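You operate a simulated robot arm through the tools that you are given. There is no shell and no other tool. Be economical: measure what you need, move in short steps, check, and stop when the job is done.

The job below is to be done with a simulated robot arm. You get a single attempt, and the scene is never put back.

TASK
Unscrew the silver knob, set the belt give inside its printed band by the motor knob, and lock it again. Fine: drive switch off before the belt door opens; door shut and drive on at the end. Where these are worked on the way, their far stop is far enough and under half their travel is too little: belt door, drive switch.

The check looks at the end state, three seconds after you hand in, the way a careful person would. Anything else that was tipped, shoved, dropped, spilled or broken makes it a failure.

THE ROBOT
A 7-joint arm with a two-finger parallel gripper on a trunk, on a base that drives. Base frame: it is fixed to the floor where the robot stands at the start and does not move with it; the origin is under the middle of the robot, x ahead of it, y to its left, z up. Readings come in m, degrees, newtons and seconds.
With the tool pointing down near the work surface it reaches from about 0.68 to 0.78 m from the robot's upright axis, wherever it stands. Its first joint turns from -143.0 to 143.0 degrees. Places, roughly: belt door [0.9, -0.2, 0.5]; drive switch [1.2, 0, 1.2]; motor knob [1, 0, 0.7]; motor panel [1, -0.1, 0.7]; silver knob [0.9, -0.1, 0.6]. Payload 3 kg.
The TCP is the grasp point between the finger pads, 0.03 m short of the fingertips. In the tool frame z runs along the fingers and y along their closing line. The gripper opens to 0.11 m. The fingers are 0.02 m wide and 0.01 m thick; the gripper's body (0.048 by 0.112 m) begins 0.055 m behind the TCP.
Orientation is told as [roll, pitch, yaw] about the base's x, y, z axes, in that order, counted from this pose: with the fingers straight down and closing along the base's y, the tool's x points along the base's -x, its y along +y and its z along -z.

THE INTERFACE
- The arm moves only by the tool apply_moves. Its argument "series" is a list of rows, each a list of 7 numbers: the gripper command, from -1 (fully open) to 1 (shut), values between in proportion, then the shift along the tool's x, y, z in units of 50 mm (1.0 is 50 mm), then the turn, a rotation vector about the tool's x, y, z in units of 6 degrees (1.0 is 6 degrees). In form: [[fingers, tx, ty, tz, wx, wy, wz], ...]. A call has 1 to 12 rows; each row shifts and turns the commanded pose from where the row before left it, along the tool's axes as they then stand. A call with a number of a shift or a turn outside -1 to 1 is refused whole. Rows are played at 5 a second. More than 0.05 m and 8.6 degrees between two rows, or a gripper value outside its range, and nothing of the call is played. Where a pose cannot be reached the arm comes as near as it can. A force on the tool above 50 N (or 10 N above the force at the start of the call, whichever is more), or a blocked arm, ends the call early, and 0.2 s more pass. The fingers move at their own pace (about 0.108 m/s each) and stop on an object; they squeeze with about 38 N. The grip force told is the motor's: it shows also when the fingers shut on nothing. Time passes only in rows, and 0.2 s behind the last, so rows that do not move let the fingers close. It gives the time, the measured TCP pose, the force on the tool (base axes), the opening and the grip force at its end, in the units of the frame above (readings bear some noise), with the torque about the TCP (base axes, N m) and any sound that the robot's microphone picked up, and new pictures: "pictures" is both (left out), scene, wrist or none.
- Cameras (640 x 400 px; columns grow to the right, rows downward): "scene" is now at [0.1589, -0.004, 1.7623]; the picture's right is [-0.04, -1.00, 0.00], its down [-0.75, 0.03, -0.66] and it looks along [0.66, -0.03, -0.75] (base axes); focal length 276 px, centre (320, 200). "wrist" rides on the gripper at [0.072, 0.017, -0.103] in the tool frame; the picture's right is [-0.23, 0.97, 0.00], its down [-0.76, -0.18, -0.62] and it looks along [-0.61, -0.14, 0.78] (tool axes); focal length 222 px, centre (320, 200). There is no depth. A picture from a camera that has moved, and an enlarged one, comes with that camera's place and axes in the base frame and with its lens.
- move_column(by): slides the trunk up (or, below 0, down) by that many m; the arm and the scene camera ride with it, the base frame stays. It gives what a move gives, with no picture.
- roll_base(legs): drives the robot by 1 to 6 legs, each [ahead, left, turn to the left] in m, m and degrees, along the robot's own axes; the way and the turn of a leg run together, so that a leg with both is an arc; at most 1.5 m and 180 degrees a leg. The arm and the cameras ride along, it lands a little off, and it stops where it bumps. It gives what a move gives, and a new picture of the scene camera.
- head_to(pan, tilt): turns the head with the scene camera to pan (to the left, within 86 degrees either way) and tilt (down, from -29 to 69), counted from straight ahead of the robot. It gives what a move gives, and a new picture of the scene camera.
- close_up(camera, box): a new picture of the part [left, top, right, bottom] of that camera's present view, enlarged. No time passes.
- finish_job(): hands the job in; it is judged then, once.

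Work in short steps. Places have to be worked out from the pictures, the camera data and where the tool is seen: move nearer, look again, correct. Check each grasp and each placing, and mend what went wrong. You have 120 turns and 260 pictures in all, those below and enlarged ones among them. Open the gripper and draw the arm clear of the work before you hand the job in, unless the task says otherwise; then end with one line.

The tools are called after "Call:" as name(argument=value, ...) on one line, values as JSON. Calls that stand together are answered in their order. apply_moves: Moves the arm, as the interface text tells. Its arguments: {"type":"object","properties":{"series":{"type":"array","items":{"type":"array","items":{"type":"number"}}},"pictures":{"type":"string","enum":["both","scene","wrist","none"]}},"required":["series"]} The other tools are called the same way: move_column (by) slides the trunk up or down; roll_base (legs) drives the base; head_to (pan, tilt) turns the head that bears the scene camera; close_up (camera, box) takes an enlarged picture of a part of a camera's view; finish_job () hands the job in.

At the start:

```text
time: 0.0
tool_pos: [0.6046, 0.1893, 1.3512]
orientation: [0.1, 0.0, 0.0]
force: [-0.1, 0.5, 1.0]
moment: [0.01, 0.0, 0.01]
grip_width: 0.1102
grasp_force: 0.1
trunk travel left (down, up): [-0.884, 0.006]
robot x, y, heading: [-0.0001, 0.0009, 0.4]
head pan, tilt: [-2.5, 48.5]
```

scene: 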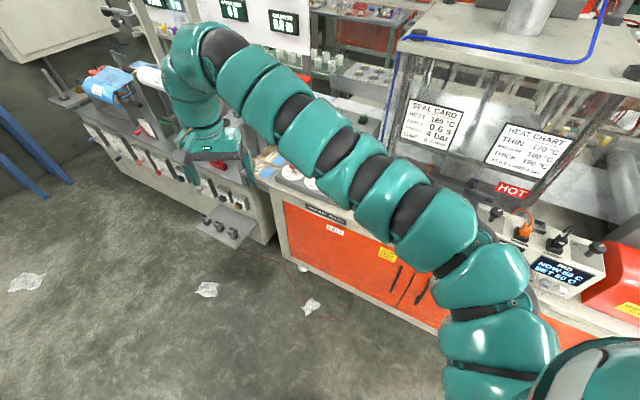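
wrist: 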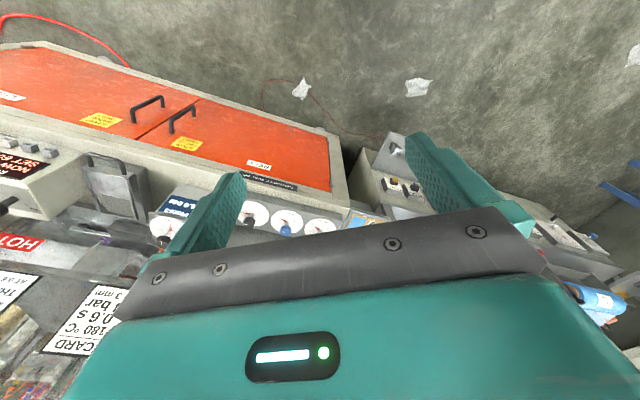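

The arm blocks part of the view. I look at the work area by enlarging parts of the scene view.

Call:
close_up(camera="scene", box=[240, 120, 440, 300])

Call:
head_to(pan=0, tilt=25)

```text
2.22 times, centred on (340, 210) of scene
camera zoom: at [0.1589, -0.004, 1.7623], right [-0.04, -1.0, 0.0], down [-0.75, 0.03, -0.66], along [0.66, -0.03, -0.75], focal length 614 px, centre (276, 178)
```

zoom: 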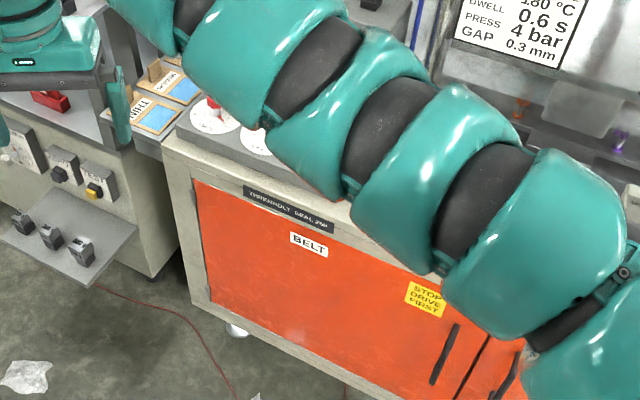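

```text
time: 0.9
tool_pos: [0.6039, 0.1892, 1.3517]
orientation: [0.0, 0.0, -0.1]
force: [-0.6, 0.7, 0.5]
moment: [0.02, -0.02, 0.03]
grip_width: 0.1098
grasp_force: 0.1
trunk travel left (down, up): [-0.884, 0.006]
robot x, y, heading: [-0.001, 0.0015, 0.1]
head pan, tilt: [0.0, 25.0]
camera scene: at [0.1728, -0.0007, 1.7978], right [0.0, -1.0, 0.0], down [-0.42, 0.0, -0.91], along [0.91, 0.0, -0.42], focal length 276 px, centre (320, 200)
```

scene: 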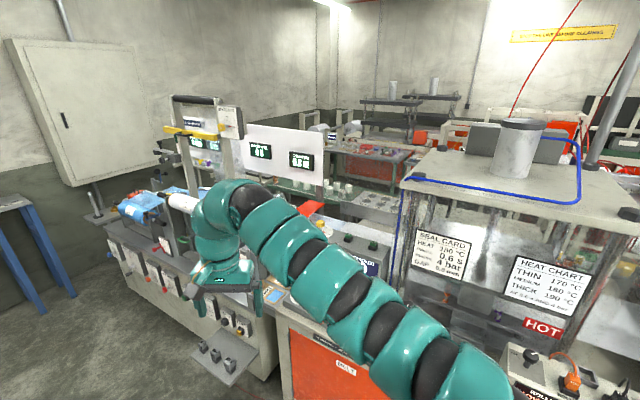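

The arm hides the work. I move the tool to the left and see what opens up.

Call:
apply_moves(series=[[-1, 0, 1, 0, 0, 0, 0], [-1, 0, 1, 0, 0, 0, 0], [-1, 0.5, 0.8, 0, 0, 0, 0], [-1, 0.5, 0.8, 0, 0, 0, 0], [-1, 0.5, 0.8, 0, 0, 0, 0], [-1, 0.5, 0.8, 0, 0, 0, 0], [-1, 0.5, 0.8, 0, 0, 0, 0]], pictures="none")

Call:
head_to(pan=-5, tilt=45)

```text
time: 2.5
tool_pos: [0.4671, 0.4096, 1.3187]
orientation: [0.2, 0.1, -0.1]
force: [-0.2, -0.7, 0.6]
moment: [0.03, 0.0, -0.01]
grip_width: 0.11
grasp_force: 0.1
out of reach, approached as far as the arm can: row 3, 4, 5, 6, 7
trunk travel left (down, up): [-0.884, 0.006]
robot x, y, heading: [-0.0012, -0.0002, -0.2]
head pan, tilt: [0.0, 25.0]
```

```text
time: 3.3
tool_pos: [0.4645, 0.412, 1.319]
orientation: [0.0, 0.0, 0.0]
force: [0.4, -0.3, -0.8]
moment: [0.02, -0.03, -0.02]
grip_width: 0.1102
grasp_force: 0.0
trunk travel left (down, up): [-0.884, 0.006]
robot x, y, heading: [-0.0017, 0.0048, 0.1]
head pan, tilt: [-5.0, 45.0]
camera scene: at [0.1614, -0.0079, 1.7674], right [-0.09, -1.0, 0.0], down [-0.7, 0.06, -0.71], along [0.7, -0.06, -0.71], focal length 276 px, centre (320, 200)
```

scene: 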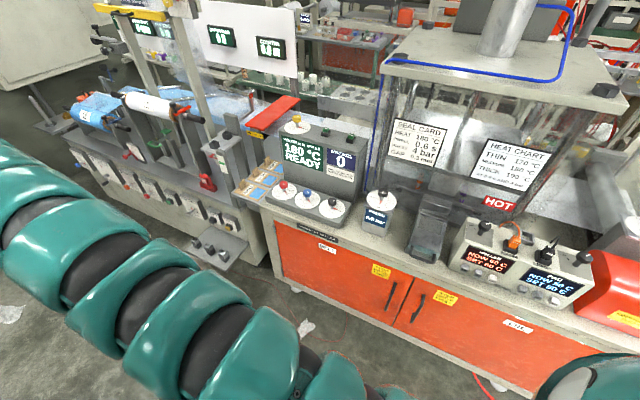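

Now the view is clear. I enlarge the cabinet doors and the panel above.

Call:
close_up(camera="scene", box=[260, 100, 420, 200])

Call:
close_up(camera="scene", box=[260, 190, 420, 290])

Call:
close_up(camera="scene", box=[400, 200, 600, 360])

```text
4.00 times, centred on (340, 150) of scene
camera zoom: at [0.1614, -0.0079, 1.7674], right [-0.09, -1.0, 0.0], down [-0.7, 0.06, -0.71], along [0.7, -0.06, -0.71], focal length 1106 px, centre (240, 400)
```

zoom: 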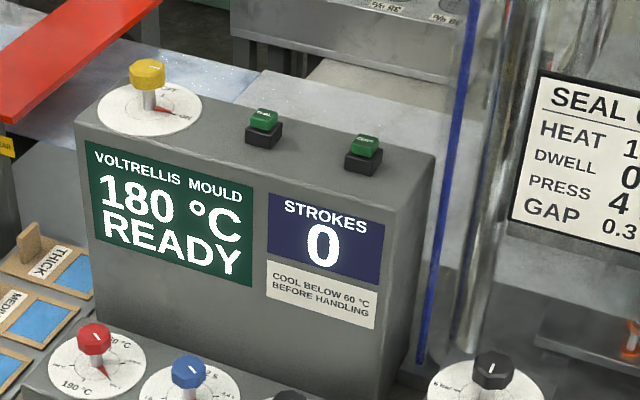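

```text
4.00 times, centred on (340, 240) of scene
camera zoom: at [0.1614, -0.0079, 1.7674], right [-0.09, -1.0, 0.0], down [-0.7, 0.06, -0.71], along [0.7, -0.06, -0.71], focal length 1106 px, centre (240, 40)
```

zoom: 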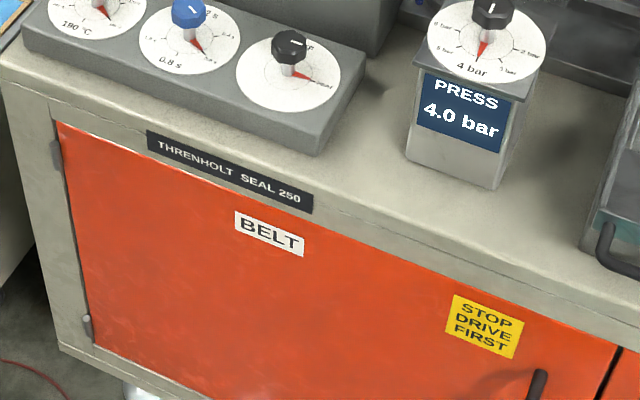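

```text
2.50 times, centred on (500, 280) of scene
camera zoom: at [0.1614, -0.0079, 1.7674], right [-0.09, -1.0, 0.0], down [-0.7, 0.06, -0.71], along [0.7, -0.06, -0.71], focal length 691 px, centre (-130, 0)
```

zoom: 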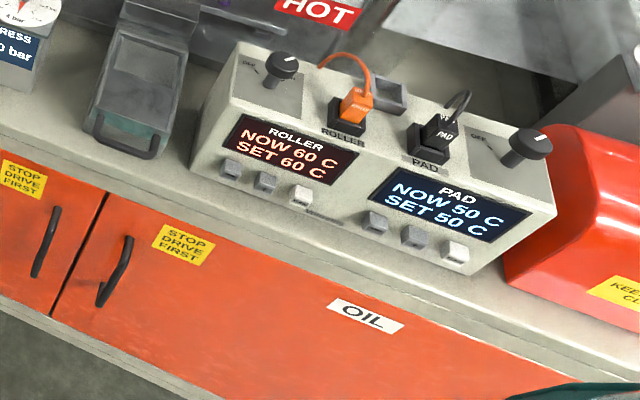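

The yellow rotary knob on the Voltrellis box projects to about [1.2, 0, 1.2], so it is the likely drive switch. I take a tighter enlargement.

Call:
close_up(camera="scene", box=[278, 106, 318, 136])

Call:
close_up(camera="scene", box=[370, 270, 430, 330])

Call:
close_up(camera="scene", box=[260, 175, 360, 225])

```text
13.33 times, centred on (298, 121) of scene
camera zoom: at [0.1614, -0.0079, 1.7674], right [-0.09, -1.0, 0.0], down [-0.7, 0.06, -0.71], along [0.7, -0.06, -0.71], focal length 3686 px, centre (613, 1253)
```

zoom: 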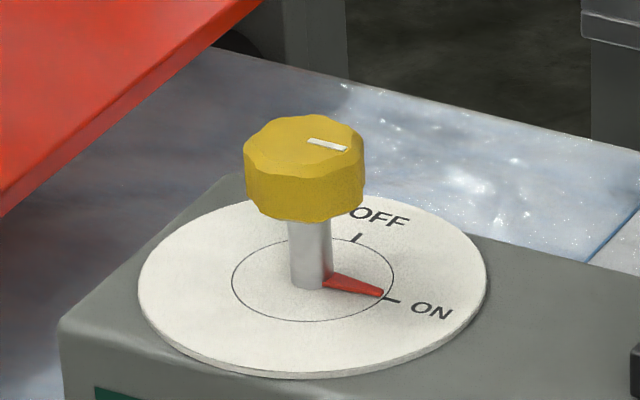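

```text
6.67 times, centred on (400, 300) of scene
camera zoom: at [0.1614, -0.0079, 1.7674], right [-0.09, -1.0, 0.0], down [-0.7, 0.06, -0.71], along [0.7, -0.06, -0.71], focal length 1843 px, centre (-213, -467)
```

zoom: 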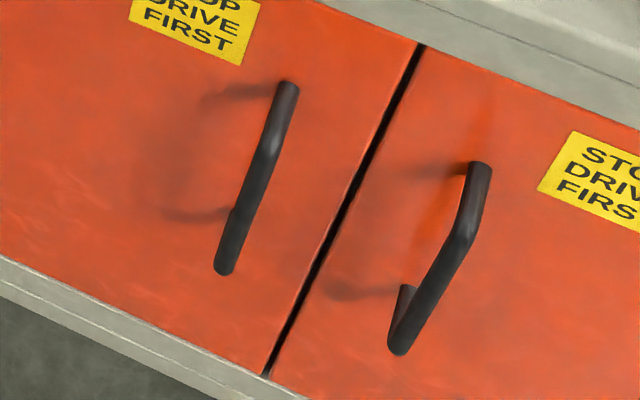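

```text
6.40 times, centred on (310, 200) of scene
camera zoom: at [0.1614, -0.0079, 1.7674], right [-0.09, -1.0, 0.0], down [-0.7, 0.06, -0.71], along [0.7, -0.06, -0.71], focal length 1769 px, centre (384, 200)
```

zoom: 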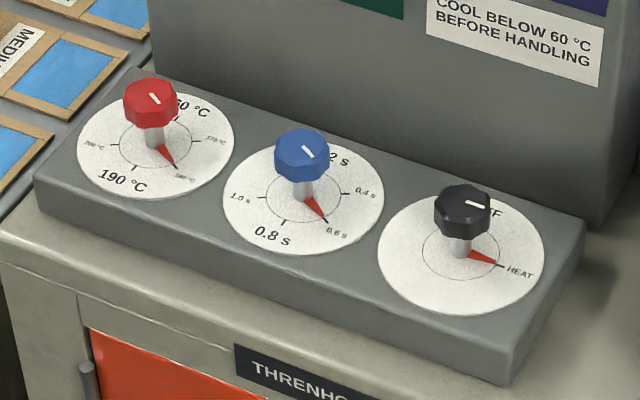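

The cabinet face is yawed about -32° and the knob is at about [1.2, 0, 1.2], with a turn ON→OFF of roughly 60° counterclockwise. I bring the tool to the front-centre, high, then drive nearer.

Call:
apply_moves(series=[[-1, -0.3, -0.82, -0.06, 0, 0, 0], [-1, -0.3, -0.82, -0.06, 0, 0, 0], [-1, -0.3, -0.82, -0.06, 0, 0, 0], [-1, -0.3, -0.82, -0.06, 0, 0, 0], [-1, -0.3, -0.82, -0.06, 0, 0, 0], [-1, -0.3, -0.82, -0.06, 0, 0, 0], [-1, -0.3, -0.82, -0.06, 0, 0, 0], [-1, -0.3, -0.82, -0.06, 0, 0, 0], [-1, -0.3, -0.82, -0.06, 0, 0, 0], [-1, -0.3, -0.82, -0.06, 0, 0, 0]], pictures="both")

```text
time: 5.5
tool_pos: [0.6488, 0.0306, 1.3328]
orientation: [0.1, -0.1, 0.1]
force: [0.4, 0.4, -1.1]
moment: [0.07, 0.03, 0.01]
grip_width: 0.1101
grasp_force: 0.1
out of reach, approached as far as the arm can: row 6, 7, 8, 9, 10
trunk travel left (down, up): [-0.884, 0.006]
robot x, y, heading: [0.0019, 0.0001, 0.1]
head pan, tilt: [-5.0, 45.0]
camera scene: at [0.1631, -0.0095, 1.7671], right [-0.09, -1.0, 0.0], down [-0.71, 0.06, -0.71], along [0.7, -0.06, -0.71], focal length 276 px, centre (320, 200)
camera wrist: at [0.5768, 0.0469, 1.4367], right [0.23, 0.97, 0.0], down [0.76, -0.18, 0.62], along [0.61, -0.14, -0.78], focal length 222 px, centre (320, 200)
```

scene: 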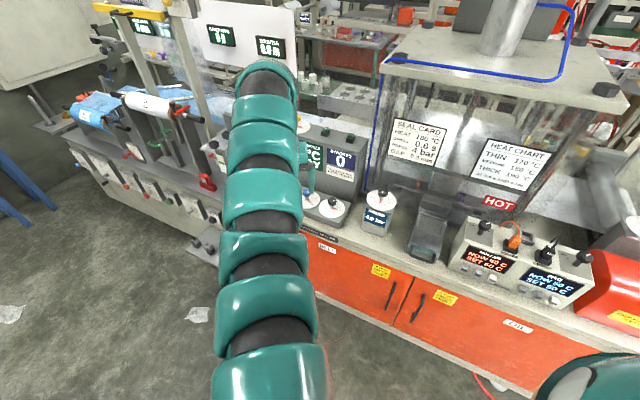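
wrist: 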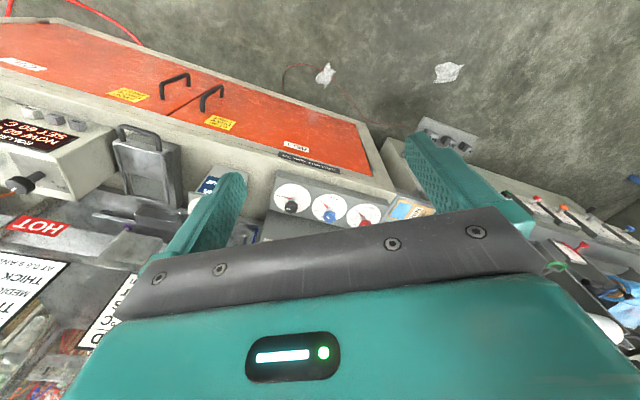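

Now I drive partly toward the knob: 0.3 ahead, 0.08 left, and look.

Call:
roll_base(legs=[[0.3, 0.08, 0]])

Call:
head_to(pan=-5, tilt=35)

Call:
apply_moves(series=[[-1, 0, 0, 0, 0, 0, 0]], pictures="wrist")

```text
time: 7.6
tool_pos: [0.9483, 0.1145, 1.333]
orientation: [0.0, 0.0, 0.1]
force: [-0.5, 0.8, 0.2]
moment: [0.01, -0.01, -0.02]
grip_width: 0.1101
grasp_force: 0.0
trunk travel left (down, up): [-0.884, 0.006]
robot x, y, heading: [0.2969, 0.0807, 0.2]
head pan, tilt: [-5.0, 45.0]
camera scene: at [0.4614, 0.0738, 1.7672], right [-0.09, -1.0, 0.0], down [-0.7, 0.06, -0.71], along [0.7, -0.06, -0.71], focal length 276 px, centre (320, 200)
```

scene: 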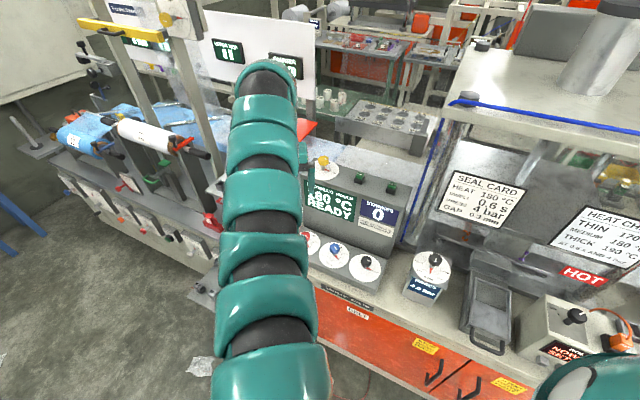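

```text
time: 8.3
tool_pos: [0.9451, 0.1146, 1.3351]
orientation: [0.1, 0.0, 0.1]
force: [-0.2, 0.5, 0.5]
moment: [-0.04, -0.01, -0.01]
grip_width: 0.1102
grasp_force: 0.1
trunk travel left (down, up): [-0.884, 0.006]
robot x, y, heading: [0.2965, 0.0803, 0.1]
head pan, tilt: [-5.0, 35.0]
camera scene: at [0.467, 0.0728, 1.7821], right [-0.09, -1.0, 0.0], down [-0.57, 0.05, -0.82], along [0.82, -0.07, -0.57], focal length 276 px, centre (320, 200)
```

scene: 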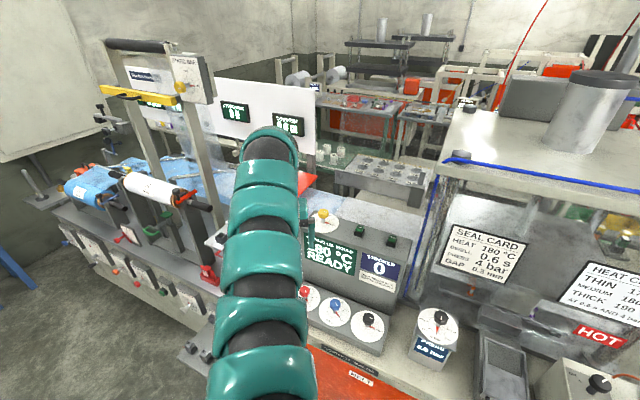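

```text
time: 8.7
tool_pos: [0.947, 0.1162, 1.335]
orientation: [0.0, 0.0, 0.1]
force: [0.5, -0.1, -0.5]
moment: [-0.02, 0.0, -0.01]
grip_width: 0.11
grasp_force: 0.0
trunk travel left (down, up): [-0.884, 0.006]
robot x, y, heading: [0.2987, 0.0833, 0.3]
head pan, tilt: [-5.0, 35.0]
camera wrist: at [0.8743, 0.1307, 1.4371], right [0.23, 0.97, 0.0], down [0.76, -0.18, 0.62], along [0.61, -0.14, -0.78], focal length 222 px, centre (320, 200)
```

wrist: 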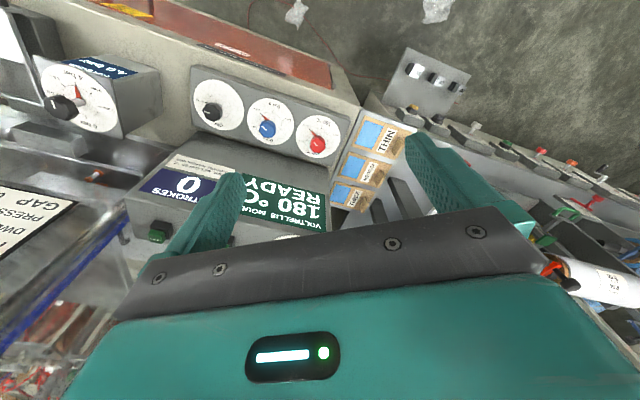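

I enlarge the yellow knob for triangulation from this viewpoint.

Call:
close_up(camera="scene", box=[296, 190, 344, 220])

```text
13.33 times, centred on (320, 205) of scene
camera zoom: at [0.4673, 0.0729, 1.7821], right [-0.09, -1.0, 0.0], down [-0.57, 0.05, -0.82], along [0.82, -0.07, -0.57], focal length 3686 px, centre (320, 133)
```

zoom: 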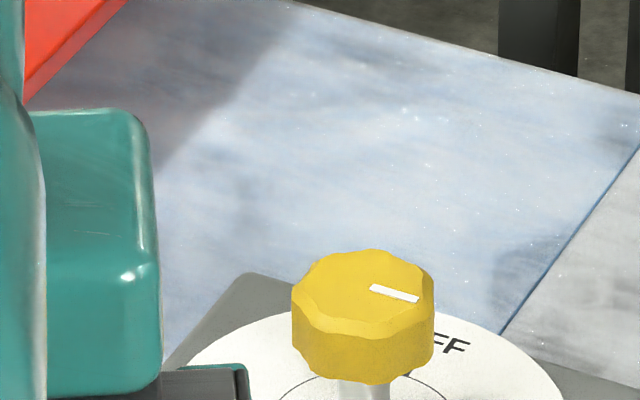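

Triangulation puts the knob top at about [1.231, -0.002, 1.193] (dia ≈ 0.037, plate at z≈1.13). I drive 0.18 ahead and 0.06 right, then lower the trunk a little and extend.

Call:
roll_base(legs=[[0.18, -0.06, 0]])

Call:
move_column(by=-0.06)

Call:
apply_moves(series=[[-1, -0.5, -0.7, 0, 0, 0, 0], [-1, -0.5, -0.7, 0, 0, 0, 0], [-1, -0.5, 0, 0, 0, 0, 0]], pictures="both")

```text
time: 10.3
tool_pos: [1.1277, 0.0543, 1.3336]
orientation: [0.0, 0.0, -0.1]
force: [-0.3, 0.3, 0.1]
moment: [0.02, 0.02, 0.05]
grip_width: 0.1102
grasp_force: 0.1
trunk travel left (down, up): [-0.884, 0.006]
robot x, y, heading: [0.4795, 0.0228, 0.1]
head pan, tilt: [-5.0, 35.0]
camera scene: at [0.6494, 0.0125, 1.782], right [-0.09, -1.0, 0.0], down [-0.57, 0.05, -0.82], along [0.82, -0.07, -0.57], focal length 276 px, centre (320, 200)
```

scene: 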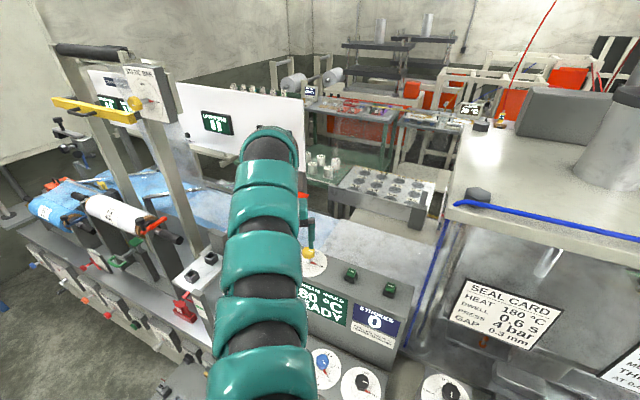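

```text
time: 11.3
tool_pos: [1.1272, 0.0541, 1.2757]
orientation: [0.0, -0.1, 0.0]
force: [0.1, -1.0, -0.5]
moment: [0.01, 0.01, -0.02]
grip_width: 0.1099
grasp_force: 0.0
trunk travel left (down, up): [-0.824, 0.066]
robot x, y, heading: [0.4817, 0.0199, 0.1]
head pan, tilt: [-5.0, 35.0]
```

```text
time: 12.1
tool_pos: [1.2035, -0.0152, 1.2727]
orientation: [0.0, 0.1, 0.1]
force: [0.1, -0.6, -0.6]
moment: [0.02, 0.04, 0.01]
grip_width: 0.1099
grasp_force: 0.0
trunk travel left (down, up): [-0.824, 0.066]
robot x, y, heading: [0.4812, 0.023, -0.1]
head pan, tilt: [-5.0, 35.0]
camera scene: at [0.6498, 0.0131, 1.7219], right [-0.09, -1.0, 0.0], down [-0.57, 0.05, -0.82], along [0.82, -0.07, -0.57], focal length 276 px, centre (320, 200)
camera wrist: at [1.131, 0.0005, 1.376], right [0.23, 0.97, 0.0], down [0.76, -0.18, 0.62], along [0.61, -0.14, -0.78], focal length 222 px, centre (320, 200)
```

scene: 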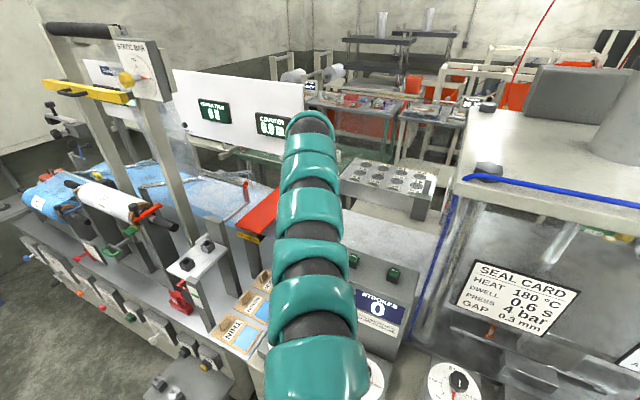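
wrist: 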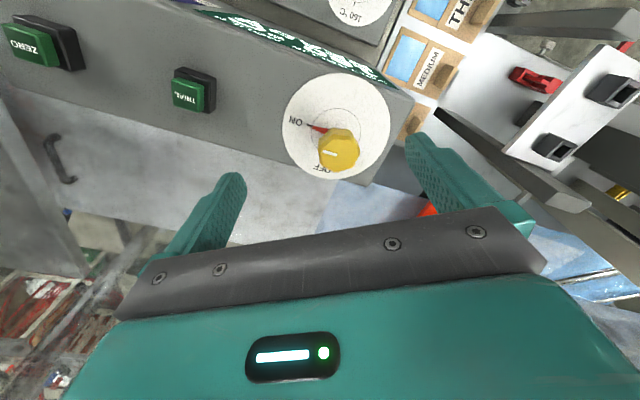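

The wrist view confirms the knob near [1.224, -0.003]. I centre over it, preturn -30°, and lower halfway.

Call:
apply_moves(series=[[-1, -0.41, 0.24, 0, 0, 0, 0], [-1, 0, 0, 0, 0, 0, 1], [-1, 0, 0, 0, 0, 0, 1], [-1, 0, 0, 0, 0, 0, 1], [-1, 0, 0, 0, 0, 0, 1], [-1, 0, 0, 0, 0, 0, 1], [-1, 0, 0, 0.8, 0, 0, 0]], pictures="wrist")

```text
time: 13.7
tool_pos: [1.2237, -0.0047, 1.2332]
orientation: [-0.1, 0.0, -29.9]
force: [0.5, -0.1, 0.0]
moment: [-0.02, 0.01, -0.01]
grip_width: 0.1098
grasp_force: 0.0
trunk travel left (down, up): [-0.824, 0.066]
robot x, y, heading: [0.4757, 0.0191, 0.2]
head pan, tilt: [-5.0, 35.0]
camera wrist: at [1.1693, 0.0451, 1.3363], right [0.68, 0.73, 0.0], down [0.57, -0.53, 0.62], along [0.45, -0.43, -0.78], focal length 222 px, centre (320, 200)
```

wrist: 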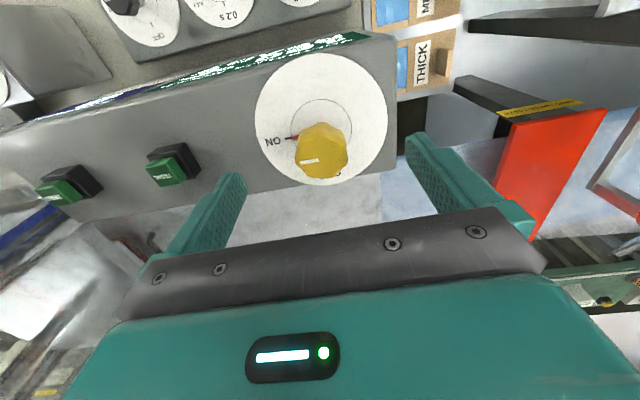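

Centred within several mm. I correct, lower to z≈1.18 and close.

Call:
apply_moves(series=[[-1, 0.11, 0, 0.55, 0, 0, 0], [-1, 0, 0, 0.5, 0, 0, 0], [1, 0, 0, 0, 0, 0, 0], [1, 0, 0, 0, 0, 0, 0], [1, 0, 0, 0, 0, 0, 0]], pictures="wrist")

```text
time: 14.9
tool_pos: [1.2185, -0.0002, 1.1827]
orientation: [0.0, 0.0, -29.9]
force: [0.7, 2.8, 0.0]
moment: [-0.01, -0.16, 0.01]
grip_width: 0.0368
grasp_force: 45.0
trunk travel left (down, up): [-0.824, 0.066]
robot x, y, heading: [0.4801, 0.0202, 0.1]
head pan, tilt: [-5.0, 35.0]
camera wrist: at [1.1641, 0.0494, 1.2848], right [0.68, 0.73, 0.0], down [0.57, -0.53, 0.62], along [0.46, -0.43, -0.78], focal length 222 px, centre (320, 200)
```

wrist: 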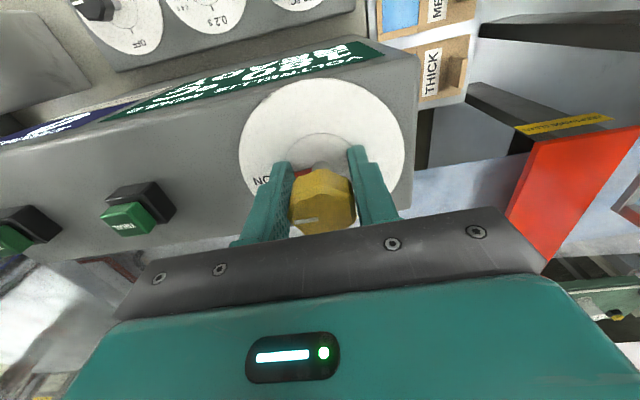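

The knob is held (0.037 m). I turn counterclockwise (tool z negative) 60°.

Call:
apply_moves(series=[[1, 0, 0, 0, 0, 0, -1], [1, 0, 0, 0, 0, 0, -1], [1, 0, 0, 0, 0, 0, -1], [1, 0, 0, 0, 0, 0, -1], [1, 0, 0, 0, 0, 0, -1], [1, 0, 0, 0, 0, 0, -1], [1, 0, 0, 0, 0, 0, -1], [1, 0, 0, 0, 0, 0, -1], [1, 0, 0, 0, 0, 0, -1], [1, 0, 0, 0, 0, 0, -1]], pictures="wrist")

```text
time: 17.1
tool_pos: [1.2181, -0.0061, 1.1824]
orientation: [0.0, 0.0, 30.0]
force: [0.5, -16.3, 1.8]
moment: [-0.48, 0.88, -0.11]
grip_width: 0.0369
grasp_force: 45.6
trunk travel left (down, up): [-0.824, 0.066]
robot x, y, heading: [0.4802, 0.0252, -0.0]
head pan, tilt: [-5.0, 35.0]
camera wrist: at [1.1474, -0.028, 1.2848], right [-0.29, 0.96, 0.0], down [0.75, 0.23, 0.62], along [0.6, 0.18, -0.78], focal length 222 px, centre (320, 200)
```

wrist: 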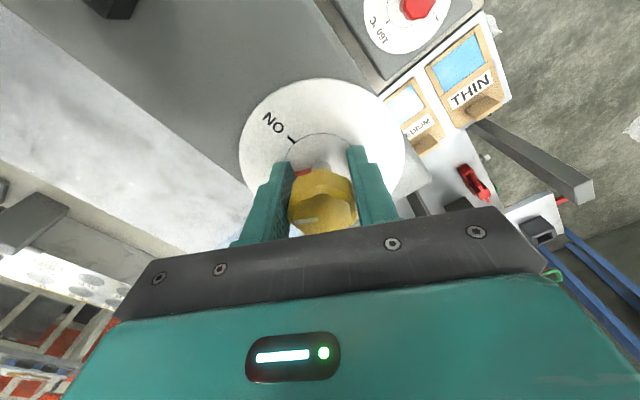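

It turned 60° with the knob following. I relieve the side force and turn further to find the stop.

Call:
apply_moves(series=[[1, 0.04, -0.06, 0, 0, 0, -0.7], [1, 0, 0, 0, 0, 0, -0.7], [1, 0, 0, 0, 0, 0, -0.5]], pictures="wrist")

```text
time: 17.9
tool_pos: [1.2178, -0.0065, 1.1829]
orientation: [0.0, -0.2, 41.4]
force: [6.6, -13.2, 5.3]
moment: [0.1, 0.22, -0.09]
grip_width: 0.0369
grasp_force: 45.7
trunk travel left (down, up): [-0.824, 0.066]
robot x, y, heading: [0.4811, 0.0205, -0.3]
head pan, tilt: [-5.0, 35.0]
camera wrist: at [1.1536, -0.0427, 1.2846], right [-0.48, 0.88, 0.0], down [0.69, 0.37, 0.63], along [0.55, 0.3, -0.78], focal length 222 px, centre (320, 200)
```

wrist: 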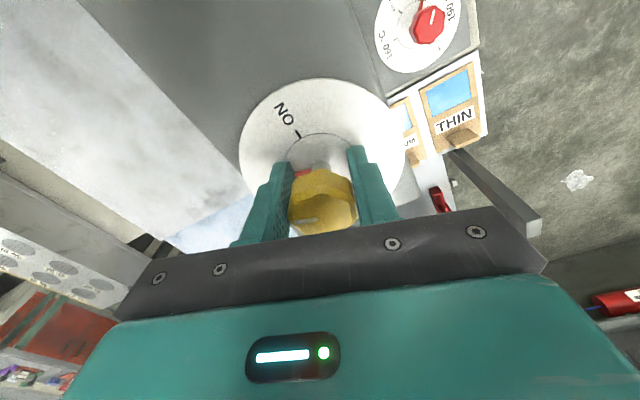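

No stop felt yet; I turn a little more.

Call:
apply_moves(series=[[1, 0, 0, 0, 0, 0, -0.7], [1, 0, 0, 0, 0, 0, -0.7]], pictures="wrist")

Call:
close_up(camera="wrist", box=[230, 70, 410, 240])

```text
time: 18.5
tool_pos: [1.2203, -0.0072, 1.1812]
orientation: [-0.1, -0.3, 49.9]
force: [13.1, -12.9, 10.2]
moment: [0.24, 0.16, -0.13]
grip_width: 0.0371
grasp_force: 44.7
trunk travel left (down, up): [-0.824, 0.066]
robot x, y, heading: [0.4766, 0.0191, -0.0]
head pan, tilt: [-5.0, 35.0]
camera wrist: at [1.1599, -0.0523, 1.2846], right [-0.6, 0.8, 0.0], down [0.63, 0.47, 0.63], along [0.5, 0.37, -0.78], focal length 222 px, centre (320, 200)
```

wrist: 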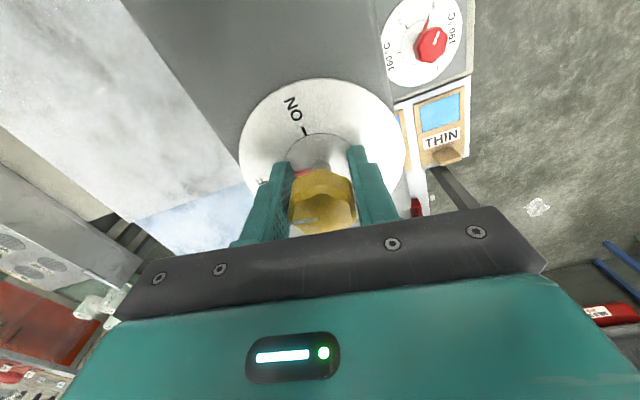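

```text
2.35 times, centred on (320, 155) of wrist
camera zoom: at [1.1599, -0.0523, 1.2846], right [-0.6, 0.8, 0.0], down [0.63, 0.47, 0.63], along [0.5, 0.37, -0.78], focal length 523 px, centre (320, 306)
```

zoom: 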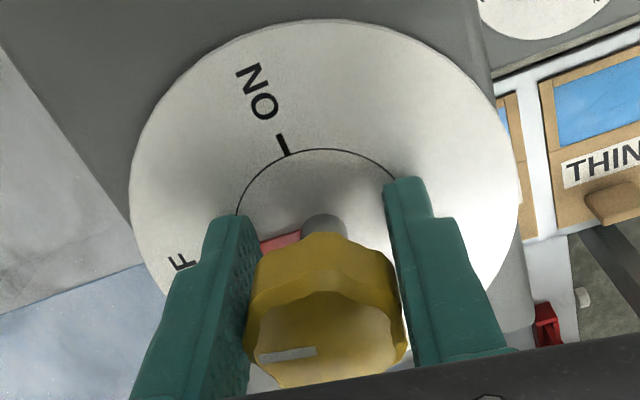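

The pointer now looks towards OFF and the force is rising. I release and lift to check.

Call:
apply_moves(series=[[-1, 0, 0, 0, 0, 0, 0], [-1, 0, 0, 0, 0, 0, 0], [-1, 0, 0, -1, 0, 0, 0], [-1, 0, 0, -0.6, 0, 0, 0]], pictures="wrist")

Call:
close_up(camera="wrist", box=[240, 70, 400, 200])

```text
time: 19.5
tool_pos: [1.2176, -0.0054, 1.2627]
orientation: [0.0, 0.0, 49.9]
force: [0.0, 0.1, 0.2]
moment: [0.0, -0.02, -0.01]
grip_width: 0.1101
grasp_force: 0.0
trunk travel left (down, up): [-0.824, 0.066]
robot x, y, heading: [0.4788, 0.0187, -0.3]
head pan, tilt: [-5.0, 35.0]
camera wrist: at [1.1587, -0.0505, 1.3657], right [-0.6, 0.8, 0.0], down [0.63, 0.47, 0.62], along [0.5, 0.37, -0.78], focal length 222 px, centre (320, 200)
```

wrist: 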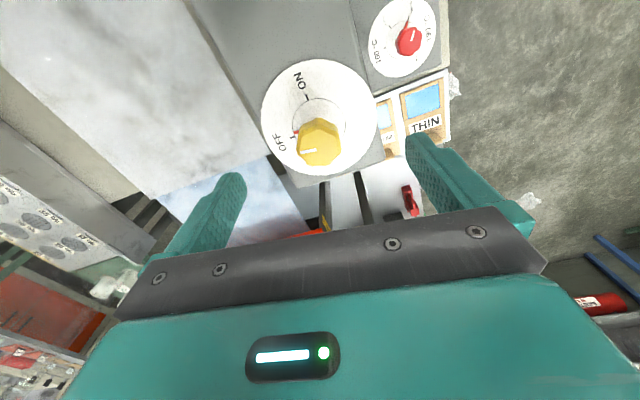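

```text
3.08 times, centred on (320, 135) of wrist
camera zoom: at [1.1587, -0.0505, 1.3657], right [-0.6, 0.8, 0.0], down [0.63, 0.47, 0.62], along [0.5, 0.37, -0.78], focal length 684 px, centre (320, 400)
```

zoom: 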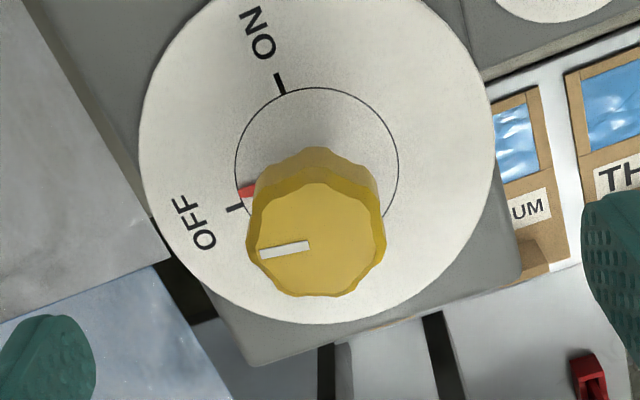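

The pointer is about 8° short of OFF. I regrip and turn another 12°.

Call:
apply_moves(series=[[-1, -0.04, -0.03, 0.8, 0, 0, 0], [-1, 0, 0, 0.8, 0, 0, 0], [1, 0, 0, 0, 0, 0, 0], [1, 0, 0, 0, 0, 0, 0], [1, 0, 0, 0, 0, 0, 0], [1, 0, 0, 0, 0, 0, -1], [1, 0, 0, 0, 0, 0, -1], [1, 0, 0, 0, 0, 0, 0], [-1, 0, 0, 0, 0, 0, 0], [-1, 0, 0, 0, 0, 0, 0], [-1, 0, 0, -0.8, 0, 0, 0], [-1, 0, 0, -0.8, 0, 0, 0]], pictures="wrist")

Call:
close_up(camera="wrist", box=[240, 70, 400, 200])

```text
time: 22.1
tool_pos: [1.2199, -0.0055, 1.2625]
orientation: [-0.1, 0.1, 62.0]
force: [1.2, 0.1, 0.3]
moment: [0.02, 0.0, -0.01]
grip_width: 0.11
grasp_force: 0.0
trunk travel left (down, up): [-0.824, 0.066]
robot x, y, heading: [0.4779, 0.0202, 0.1]
head pan, tilt: [-5.0, 35.0]
camera wrist: at [1.1707, -0.0615, 1.3658], right [-0.75, 0.66, 0.0], down [0.52, 0.59, 0.62], along [0.41, 0.47, -0.78], focal length 222 px, centre (320, 200)
```

wrist: 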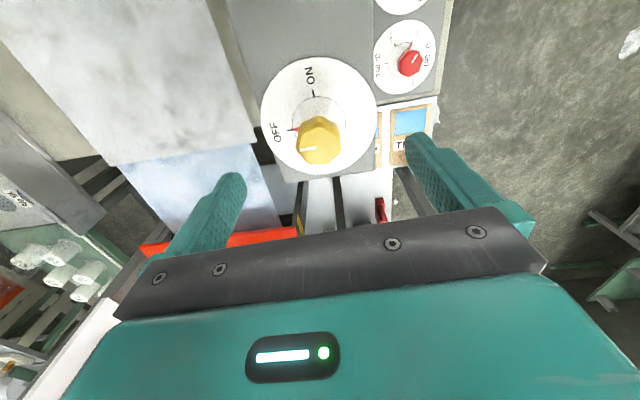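

```text
3.08 times, centred on (320, 135) of wrist
camera zoom: at [1.1707, -0.0615, 1.3658], right [-0.75, 0.66, 0.0], down [0.52, 0.59, 0.62], along [0.41, 0.47, -0.78], focal length 684 px, centre (320, 400)
```

zoom: 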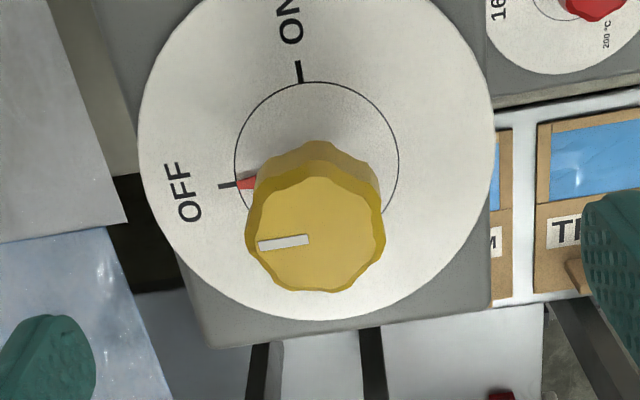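

The drive is exactly OFF. I lift, unwind the wrist, back off, and turn to face the cabinet.

Call:
apply_moves(series=[[-1, 0, 0, -1, 0, 0, 1], [-1, 0, 0, 0, 0, 0, 1], [-1, 0, 0, 0, 0, 0, 1], [-1, 0, 0, 0, 0, 0, 1], [-1, 0, 0, 0, 0, 0, 1], [-1, 0, 0, 0, 0, 0, 1], [-1, 0, 0, 0, 0, 0, 1], [-1, 0, 0, 0, 0, 0, 1], [-1, 0, 0, 0, 0, 0, 1], [-1, 0, 0, 0, 0, 0, 1]], pictures="none")

Call:
roll_base(legs=[[-0.5, -0.1, 0], [0, 0, -32]])

Call:
head_to(pan=0, tilt=50)

```text
time: 24.3
tool_pos: [1.2221, -0.0039, 1.3072]
orientation: [0.0, 0.0, 1.8]
force: [-0.2, 0.5, -0.3]
moment: [0.0, 0.0, -0.01]
grip_width: 0.1104
grasp_force: 0.1
out of reach, approached as far as the arm can: row 1
trunk travel left (down, up): [-0.824, 0.066]
robot x, y, heading: [0.4786, 0.0211, 0.2]
head pan, tilt: [-5.0, 35.0]
```

```text
time: 28.8
tool_pos: [0.5986, -0.4906, 1.3078]
orientation: [0.0, 0.0, -29.9]
force: [-0.6, -0.3, 0.5]
moment: [0.0, 0.01, -0.02]
grip_width: 0.1098
grasp_force: 0.1
trunk travel left (down, up): [-0.824, 0.066]
robot x, y, heading: [-0.0167, -0.078, -31.6]
head pan, tilt: [-5.0, 35.0]
camera scene: at [0.1198, -0.1747, 1.7221], right [-0.6, -0.8, 0.0], down [-0.46, 0.34, -0.82], along [0.66, -0.49, -0.57], focal length 276 px, centre (320, 200)
```

scene: 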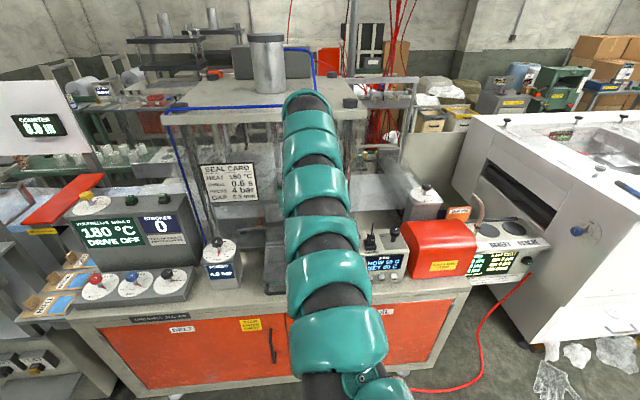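

```text
time: 29.6
tool_pos: [0.5991, -0.4905, 1.3086]
orientation: [0.0, 0.0, -30.0]
force: [-0.4, 0.9, 0.4]
moment: [0.0, -0.01, -0.01]
grip_width: 0.1099
grasp_force: 0.1
trunk travel left (down, up): [-0.824, 0.066]
robot x, y, heading: [-0.0166, -0.0793, -31.3]
head pan, tilt: [0.0, 50.0]
camera scene: at [0.1151, -0.1622, 1.7004], right [-0.53, -0.85, 0.0], down [-0.65, 0.4, -0.64], along [0.55, -0.34, -0.77], focal length 276 px, centre (320, 200)
```

scene: 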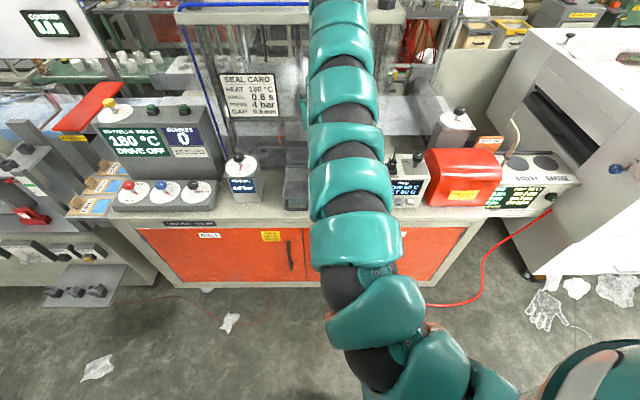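

The display says DRIVE OFF. I enlarge the handle for better triangulation and take the wrist view.

Call:
close_up(camera="scene", box=[250, 220, 314, 290])

Call:
apply_moves(series=[[-1, 0, 0, 0, 0, 0, 0]], pictures="wrist")

Call:
close_up(camera="scene", box=[110, 200, 330, 300])

```text
5.71 times, centred on (282, 255) of scene
camera zoom: at [0.1151, -0.1622, 1.7004], right [-0.53, -0.85, 0.0], down [-0.65, 0.4, -0.64], along [0.55, -0.34, -0.77], focal length 1580 px, centre (537, -114)
```

zoom: 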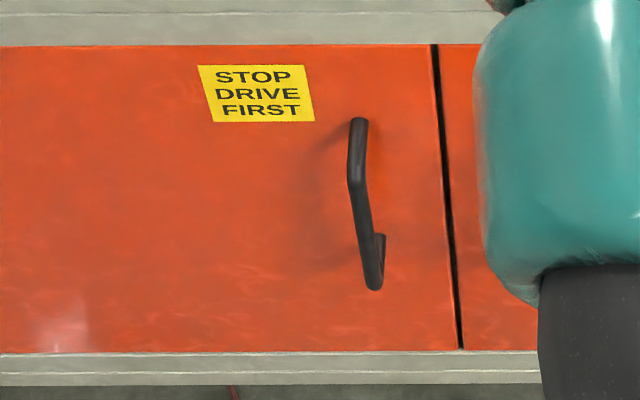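

```text
time: 29.9
tool_pos: [0.5986, -0.4906, 1.3086]
orientation: [0.1, 0.0, -29.9]
force: [-0.4, -0.1, 0.5]
moment: [0.0, -0.01, 0.02]
grip_width: 0.11
grasp_force: 0.0
trunk travel left (down, up): [-0.824, 0.066]
robot x, y, heading: [-0.0203, -0.0792, -32.0]
head pan, tilt: [0.0, 50.0]
camera wrist: at [0.5449, -0.4405, 1.4108], right [0.68, 0.73, 0.0], down [0.57, -0.53, 0.62], along [0.46, -0.43, -0.78], focal length 222 px, centre (320, 200)
```

wrist: 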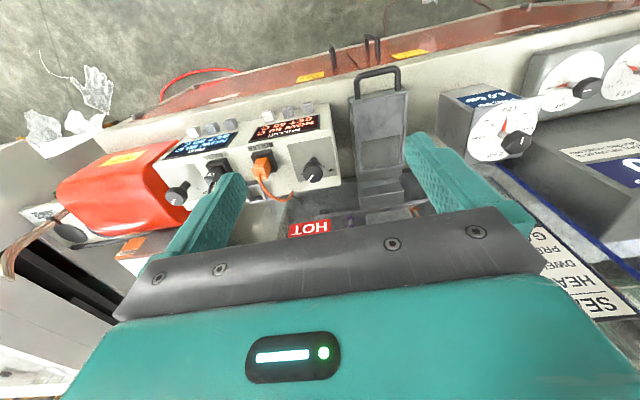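

```text
2.91 times, centred on (220, 250) of scene
camera zoom: at [0.115, -0.1622, 1.7004], right [-0.53, -0.85, 0.0], down [-0.65, 0.4, -0.64], along [0.55, -0.34, -0.77], focal length 804 px, centre (611, 54)
```

zoom: 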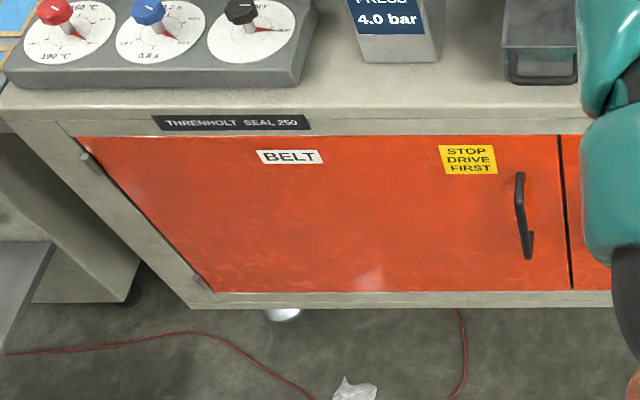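

Handle bar is at about [0.671, -0.352, 0.605] (depth 0.756, vertical, ±0.06), door hinge to its left ~0.61 m. I back up 0.3 m, tilt the tool to horizontal, then lower.

Call:
roll_base(legs=[[-0.3, 0, 0]])

Call:
apply_moves(series=[[-1, 0, 0, 0, 0, -1, 0], [-1, 0, 0, 0, 0, -1, 0], [-1, 0, 0, 0, 0, -1, 0], [-1, 0, 0, 0, 0, -1, 0], [-1, 0, 0, 0, 0, -1, 0], [-1, 0, 0, 0, 0, -1, 0], [-1, 0, 0, 0, 0, -1, 0], [-1, 0, 0, 0, 0, -1, 0], [-1, 0, 0, 0, 0, -1, 0], [-1, 0, 0, 0, 0, -1, 0], [-1, 0, 0, 0, 0, -1, 0], [-1, 0, 0, 0, 0, -1, 0]], pictures="none")

Call:
apply_moves(series=[[-1, 0, 0, 0, 0, -1, 0], [-1, 0, 0, 0, 0, -1, 0], [-1, 0, 0, 0, 0, -1, 0]], pictures="scene")

```text
time: 32.0
tool_pos: [0.3424, -0.3322, 1.3088]
orientation: [0.0, -0.2, -29.8]
force: [-0.5, 0.2, 0.4]
moment: [-0.05, -0.01, 0.03]
grip_width: 0.1099
grasp_force: 0.1
trunk travel left (down, up): [-0.824, 0.066]
robot x, y, heading: [-0.2797, 0.0765, -31.8]
head pan, tilt: [0.0, 50.0]
camera scene: at [-0.1411, -0.0038, 1.7005], right [-0.52, -0.85, 0.0], down [-0.65, 0.4, -0.64], along [0.55, -0.34, -0.77], focal length 276 px, centre (320, 200)
```

scene: 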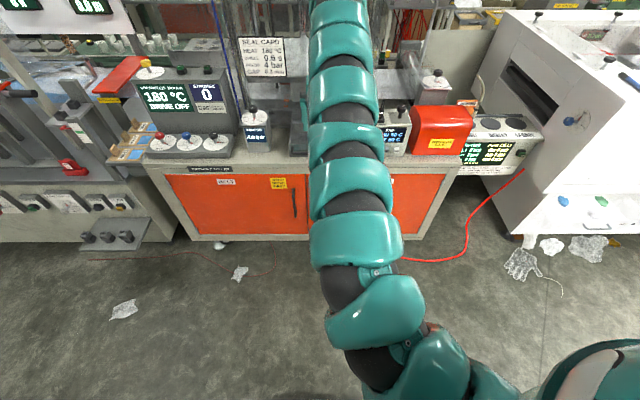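

```text
time: 34.6
tool_pos: [0.3558, -0.3364, 1.3138]
orientation: [0.2, -72.2, -30.0]
force: [0.1, -0.3, -0.2]
moment: [-0.02, -0.02, -0.02]
grip_width: 0.1099
grasp_force: 0.1
out of reach, approached as far as the arm can: row 4, 5
trunk travel left (down, up): [-0.824, 0.066]
robot x, y, heading: [-0.2744, 0.0802, -31.7]
head pan, tilt: [0.0, 50.0]
```

```text
time: 35.4
tool_pos: [0.3563, -0.3349, 1.3143]
orientation: [-173.2, -89.7, 143.4]
force: [0.1, -0.6, 0.2]
moment: [-0.02, -0.03, -0.03]
grip_width: 0.1102
grasp_force: 0.1
trunk travel left (down, up): [-0.824, 0.066]
robot x, y, heading: [-0.2766, 0.0828, -31.8]
head pan, tilt: [0.0, 50.0]
camera scene: at [-0.1404, -0.0044, 1.7004], right [-0.52, -0.85, 0.0], down [-0.65, 0.4, -0.64], along [0.55, -0.34, -0.77], focal length 276 px, centre (320, 200)
```

scene: 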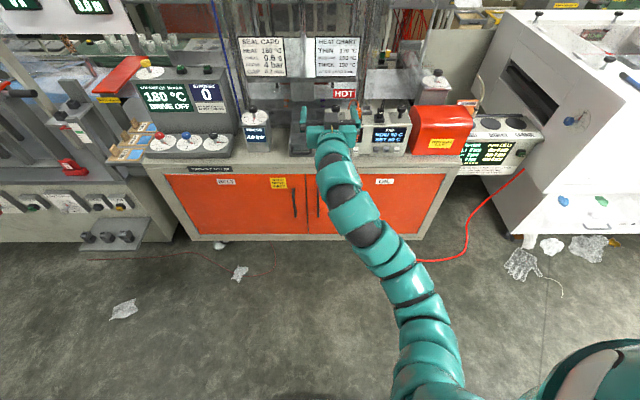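

The tool is horizontal. I lower the trunk 0.70 and shift left 0.15, still well in front of the doors.

Call:
move_column(by=-0.7)

Call:
apply_moves(series=[[-1, 0, 0.75, 0, 0, 0, 0], [-1, 0, 0.75, 0, 0, 0, 0], [-1, 0, 0.75, 0, 0, 0, 0], [-1, 0, 0.75, 0, 0, 0, 0]], pictures="both")

```text
refused: -0.7 is not a number from -0.4 to 0.4
```

```text
time: 36.4
tool_pos: [0.4309, -0.2053, 1.313]
orientation: [-108.6, -89.9, 78.8]
force: [-0.1, -0.9, 0.4]
moment: [0.01, 0.0, -0.04]
grip_width: 0.1098
grasp_force: 0.0
trunk travel left (down, up): [-0.824, 0.066]
robot x, y, heading: [-0.2699, 0.079, -31.6]
head pan, tilt: [0.0, 50.0]
camera scene: at [-0.1399, -0.0032, 1.7004], right [-0.52, -0.85, 0.0], down [-0.65, 0.4, -0.64], along [0.55, -0.34, -0.77], focal length 276 px, centre (320, 200)
camera wrist: at [0.3497, -0.1399, 1.2394], right [0.48, 0.84, 0.23], down [-0.63, 0.16, 0.76], along [0.61, -0.51, 0.61], focal length 222 px, centre (320, 200)
```

scene: 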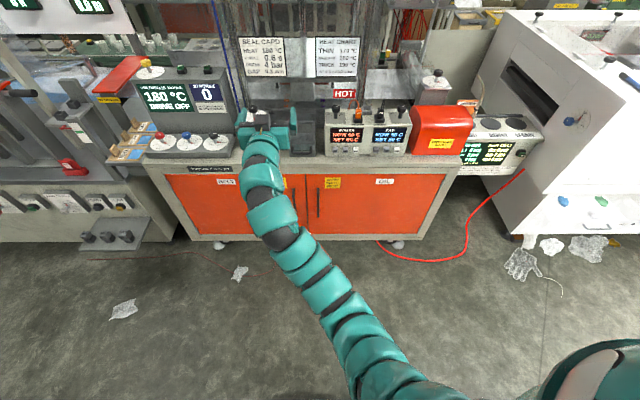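
wrist: 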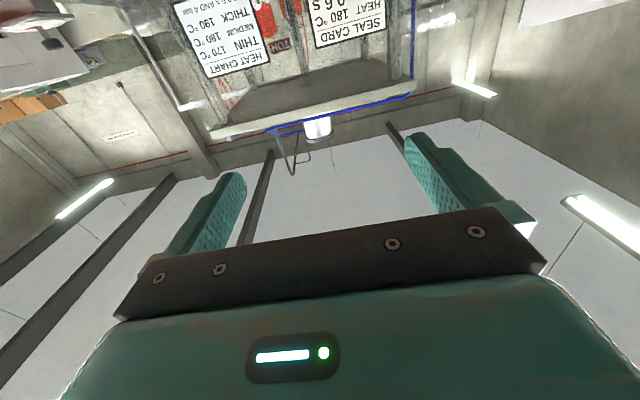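

The wrist camera looks at the ceiling from below; I roll the tool 180° about its axis so it looks down from above. First I try one direction.

Call:
apply_moves(series=[[-1, 0, 0, 0, 0, 0, 1], [-1, 0, 0, 0, 0, 0, 1], [-1, 0, 0, 0, 0, 0, 1], [-1, 0, 0, 0, 0, 0, 1], [-1, 0, 0, 0, 0, 0, 1], [-1, 0, 0, 0, 0, 0, 1], [-1, 0, 0, 0, 0, 0, 1], [-1, 0, 0, 0, 0, 0, 1], [-1, 0, 0, 0, 0, 0, 1], [-1, 0, 0, 0, 0, 0, 1], [-1, 0, 0, 0, 0, 0, 1], [-1, 0, 0, 0, 0, 0, 1]], pictures="none")

Call:
apply_moves(series=[[-1, 0, 0, 0, 0, 0, 1], [-1, 0, 0, 0, 0, 0, 1], [-1, 0, 0, 0, 0, 0, 1], [-1, 0, 0, 0, 0, 0, 1], [-1, 0, 0, 0, 0, 0, 1], [-1, 0, 0, 0, 0, 0, 1], [-1, 0, 0, 0, 0, 0, 1], [-1, 0, 0, 0, 0, 0, 1], [-1, 0, 0, 0, 0, 0, 1], [-1, 0, 0, 0, 0, 0, 1], [-1, 0, 0, 0, 0, 0, 1], [-1, 0, 0, 0, 0, 0, 1]], pictures="none")

Call:
apply_moves(series=[[-1, 0, 0, 0, 0, 0, 1], [-1, 0, 0, 0, 0, 0, 1], [-1, 0, 0, 0, 0, 0, 1], [-1, 0, 0, 0, 0, 0, 1], [-1, 0, 0, 0, 0, 0, 1], [-1, 0, 0, 0, 0, 0, 1]], pictures="wrist")

Call:
move_column(by=-0.4)

```text
time: 39.0
tool_pos: [0.4314, -0.2056, 1.3136]
orientation: [90.1, -17.9, -119.8]
force: [-0.7, 0.3, -0.1]
moment: [0.01, 0.0, -0.03]
grip_width: 0.1101
grasp_force: 0.0
trunk travel left (down, up): [-0.824, 0.066]
robot x, y, heading: [-0.275, 0.082, -31.5]
head pan, tilt: [0.0, 50.0]
```

```text
time: 41.6
tool_pos: [0.4301, -0.2055, 1.3135]
orientation: [90.1, 54.0, -119.8]
force: [-0.6, -0.1, 0.4]
moment: [0.03, 0.0, -0.02]
grip_width: 0.1101
grasp_force: 0.0
trunk travel left (down, up): [-0.824, 0.066]
robot x, y, heading: [-0.2749, 0.0793, -31.6]
head pan, tilt: [0.0, 50.0]
```

```text
time: 43.0
tool_pos: [0.4221, -0.1973, 1.3562]
orientation: [90.4, 72.0, -119.5]
force: [-1.3, -0.1, 0.0]
moment: [0.0, -0.01, 0.01]
grip_width: 0.11
grasp_force: 0.0
out of reach, approached as far as the arm can: row 3, 4, 5, 6
trunk travel left (down, up): [-0.824, 0.066]
robot x, y, heading: [-0.2729, 0.0788, -31.7]
head pan, tilt: [0.0, 50.0]
camera wrist: at [0.336, -0.1419, 1.4298], right [-0.49, -0.87, 0.09], down [-0.57, 0.25, -0.78], along [0.65, -0.43, -0.62], focal length 222 px, centre (320, 200)
```

wrist: 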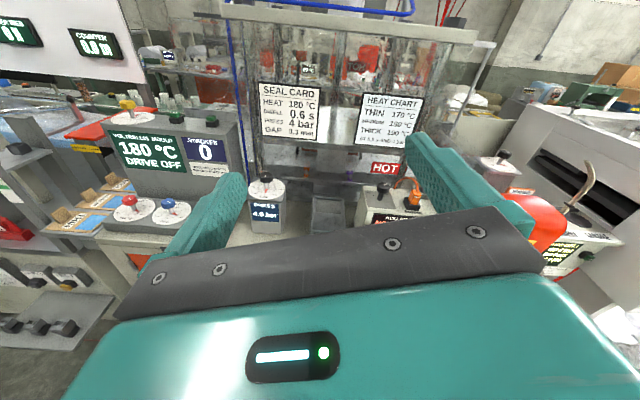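

```text
time: 46.8
tool_pos: [0.4218, -0.1976, 0.957]
orientation: [90.3, 72.0, -119.5]
force: [-1.1, 0.5, -1.0]
moment: [0.0, 0.0, 0.02]
grip_width: 0.11
grasp_force: 0.0
trunk travel left (down, up): [-0.424, 0.466]
robot x, y, heading: [-0.2746, 0.0765, -31.6]
head pan, tilt: [0.0, 50.0]
```

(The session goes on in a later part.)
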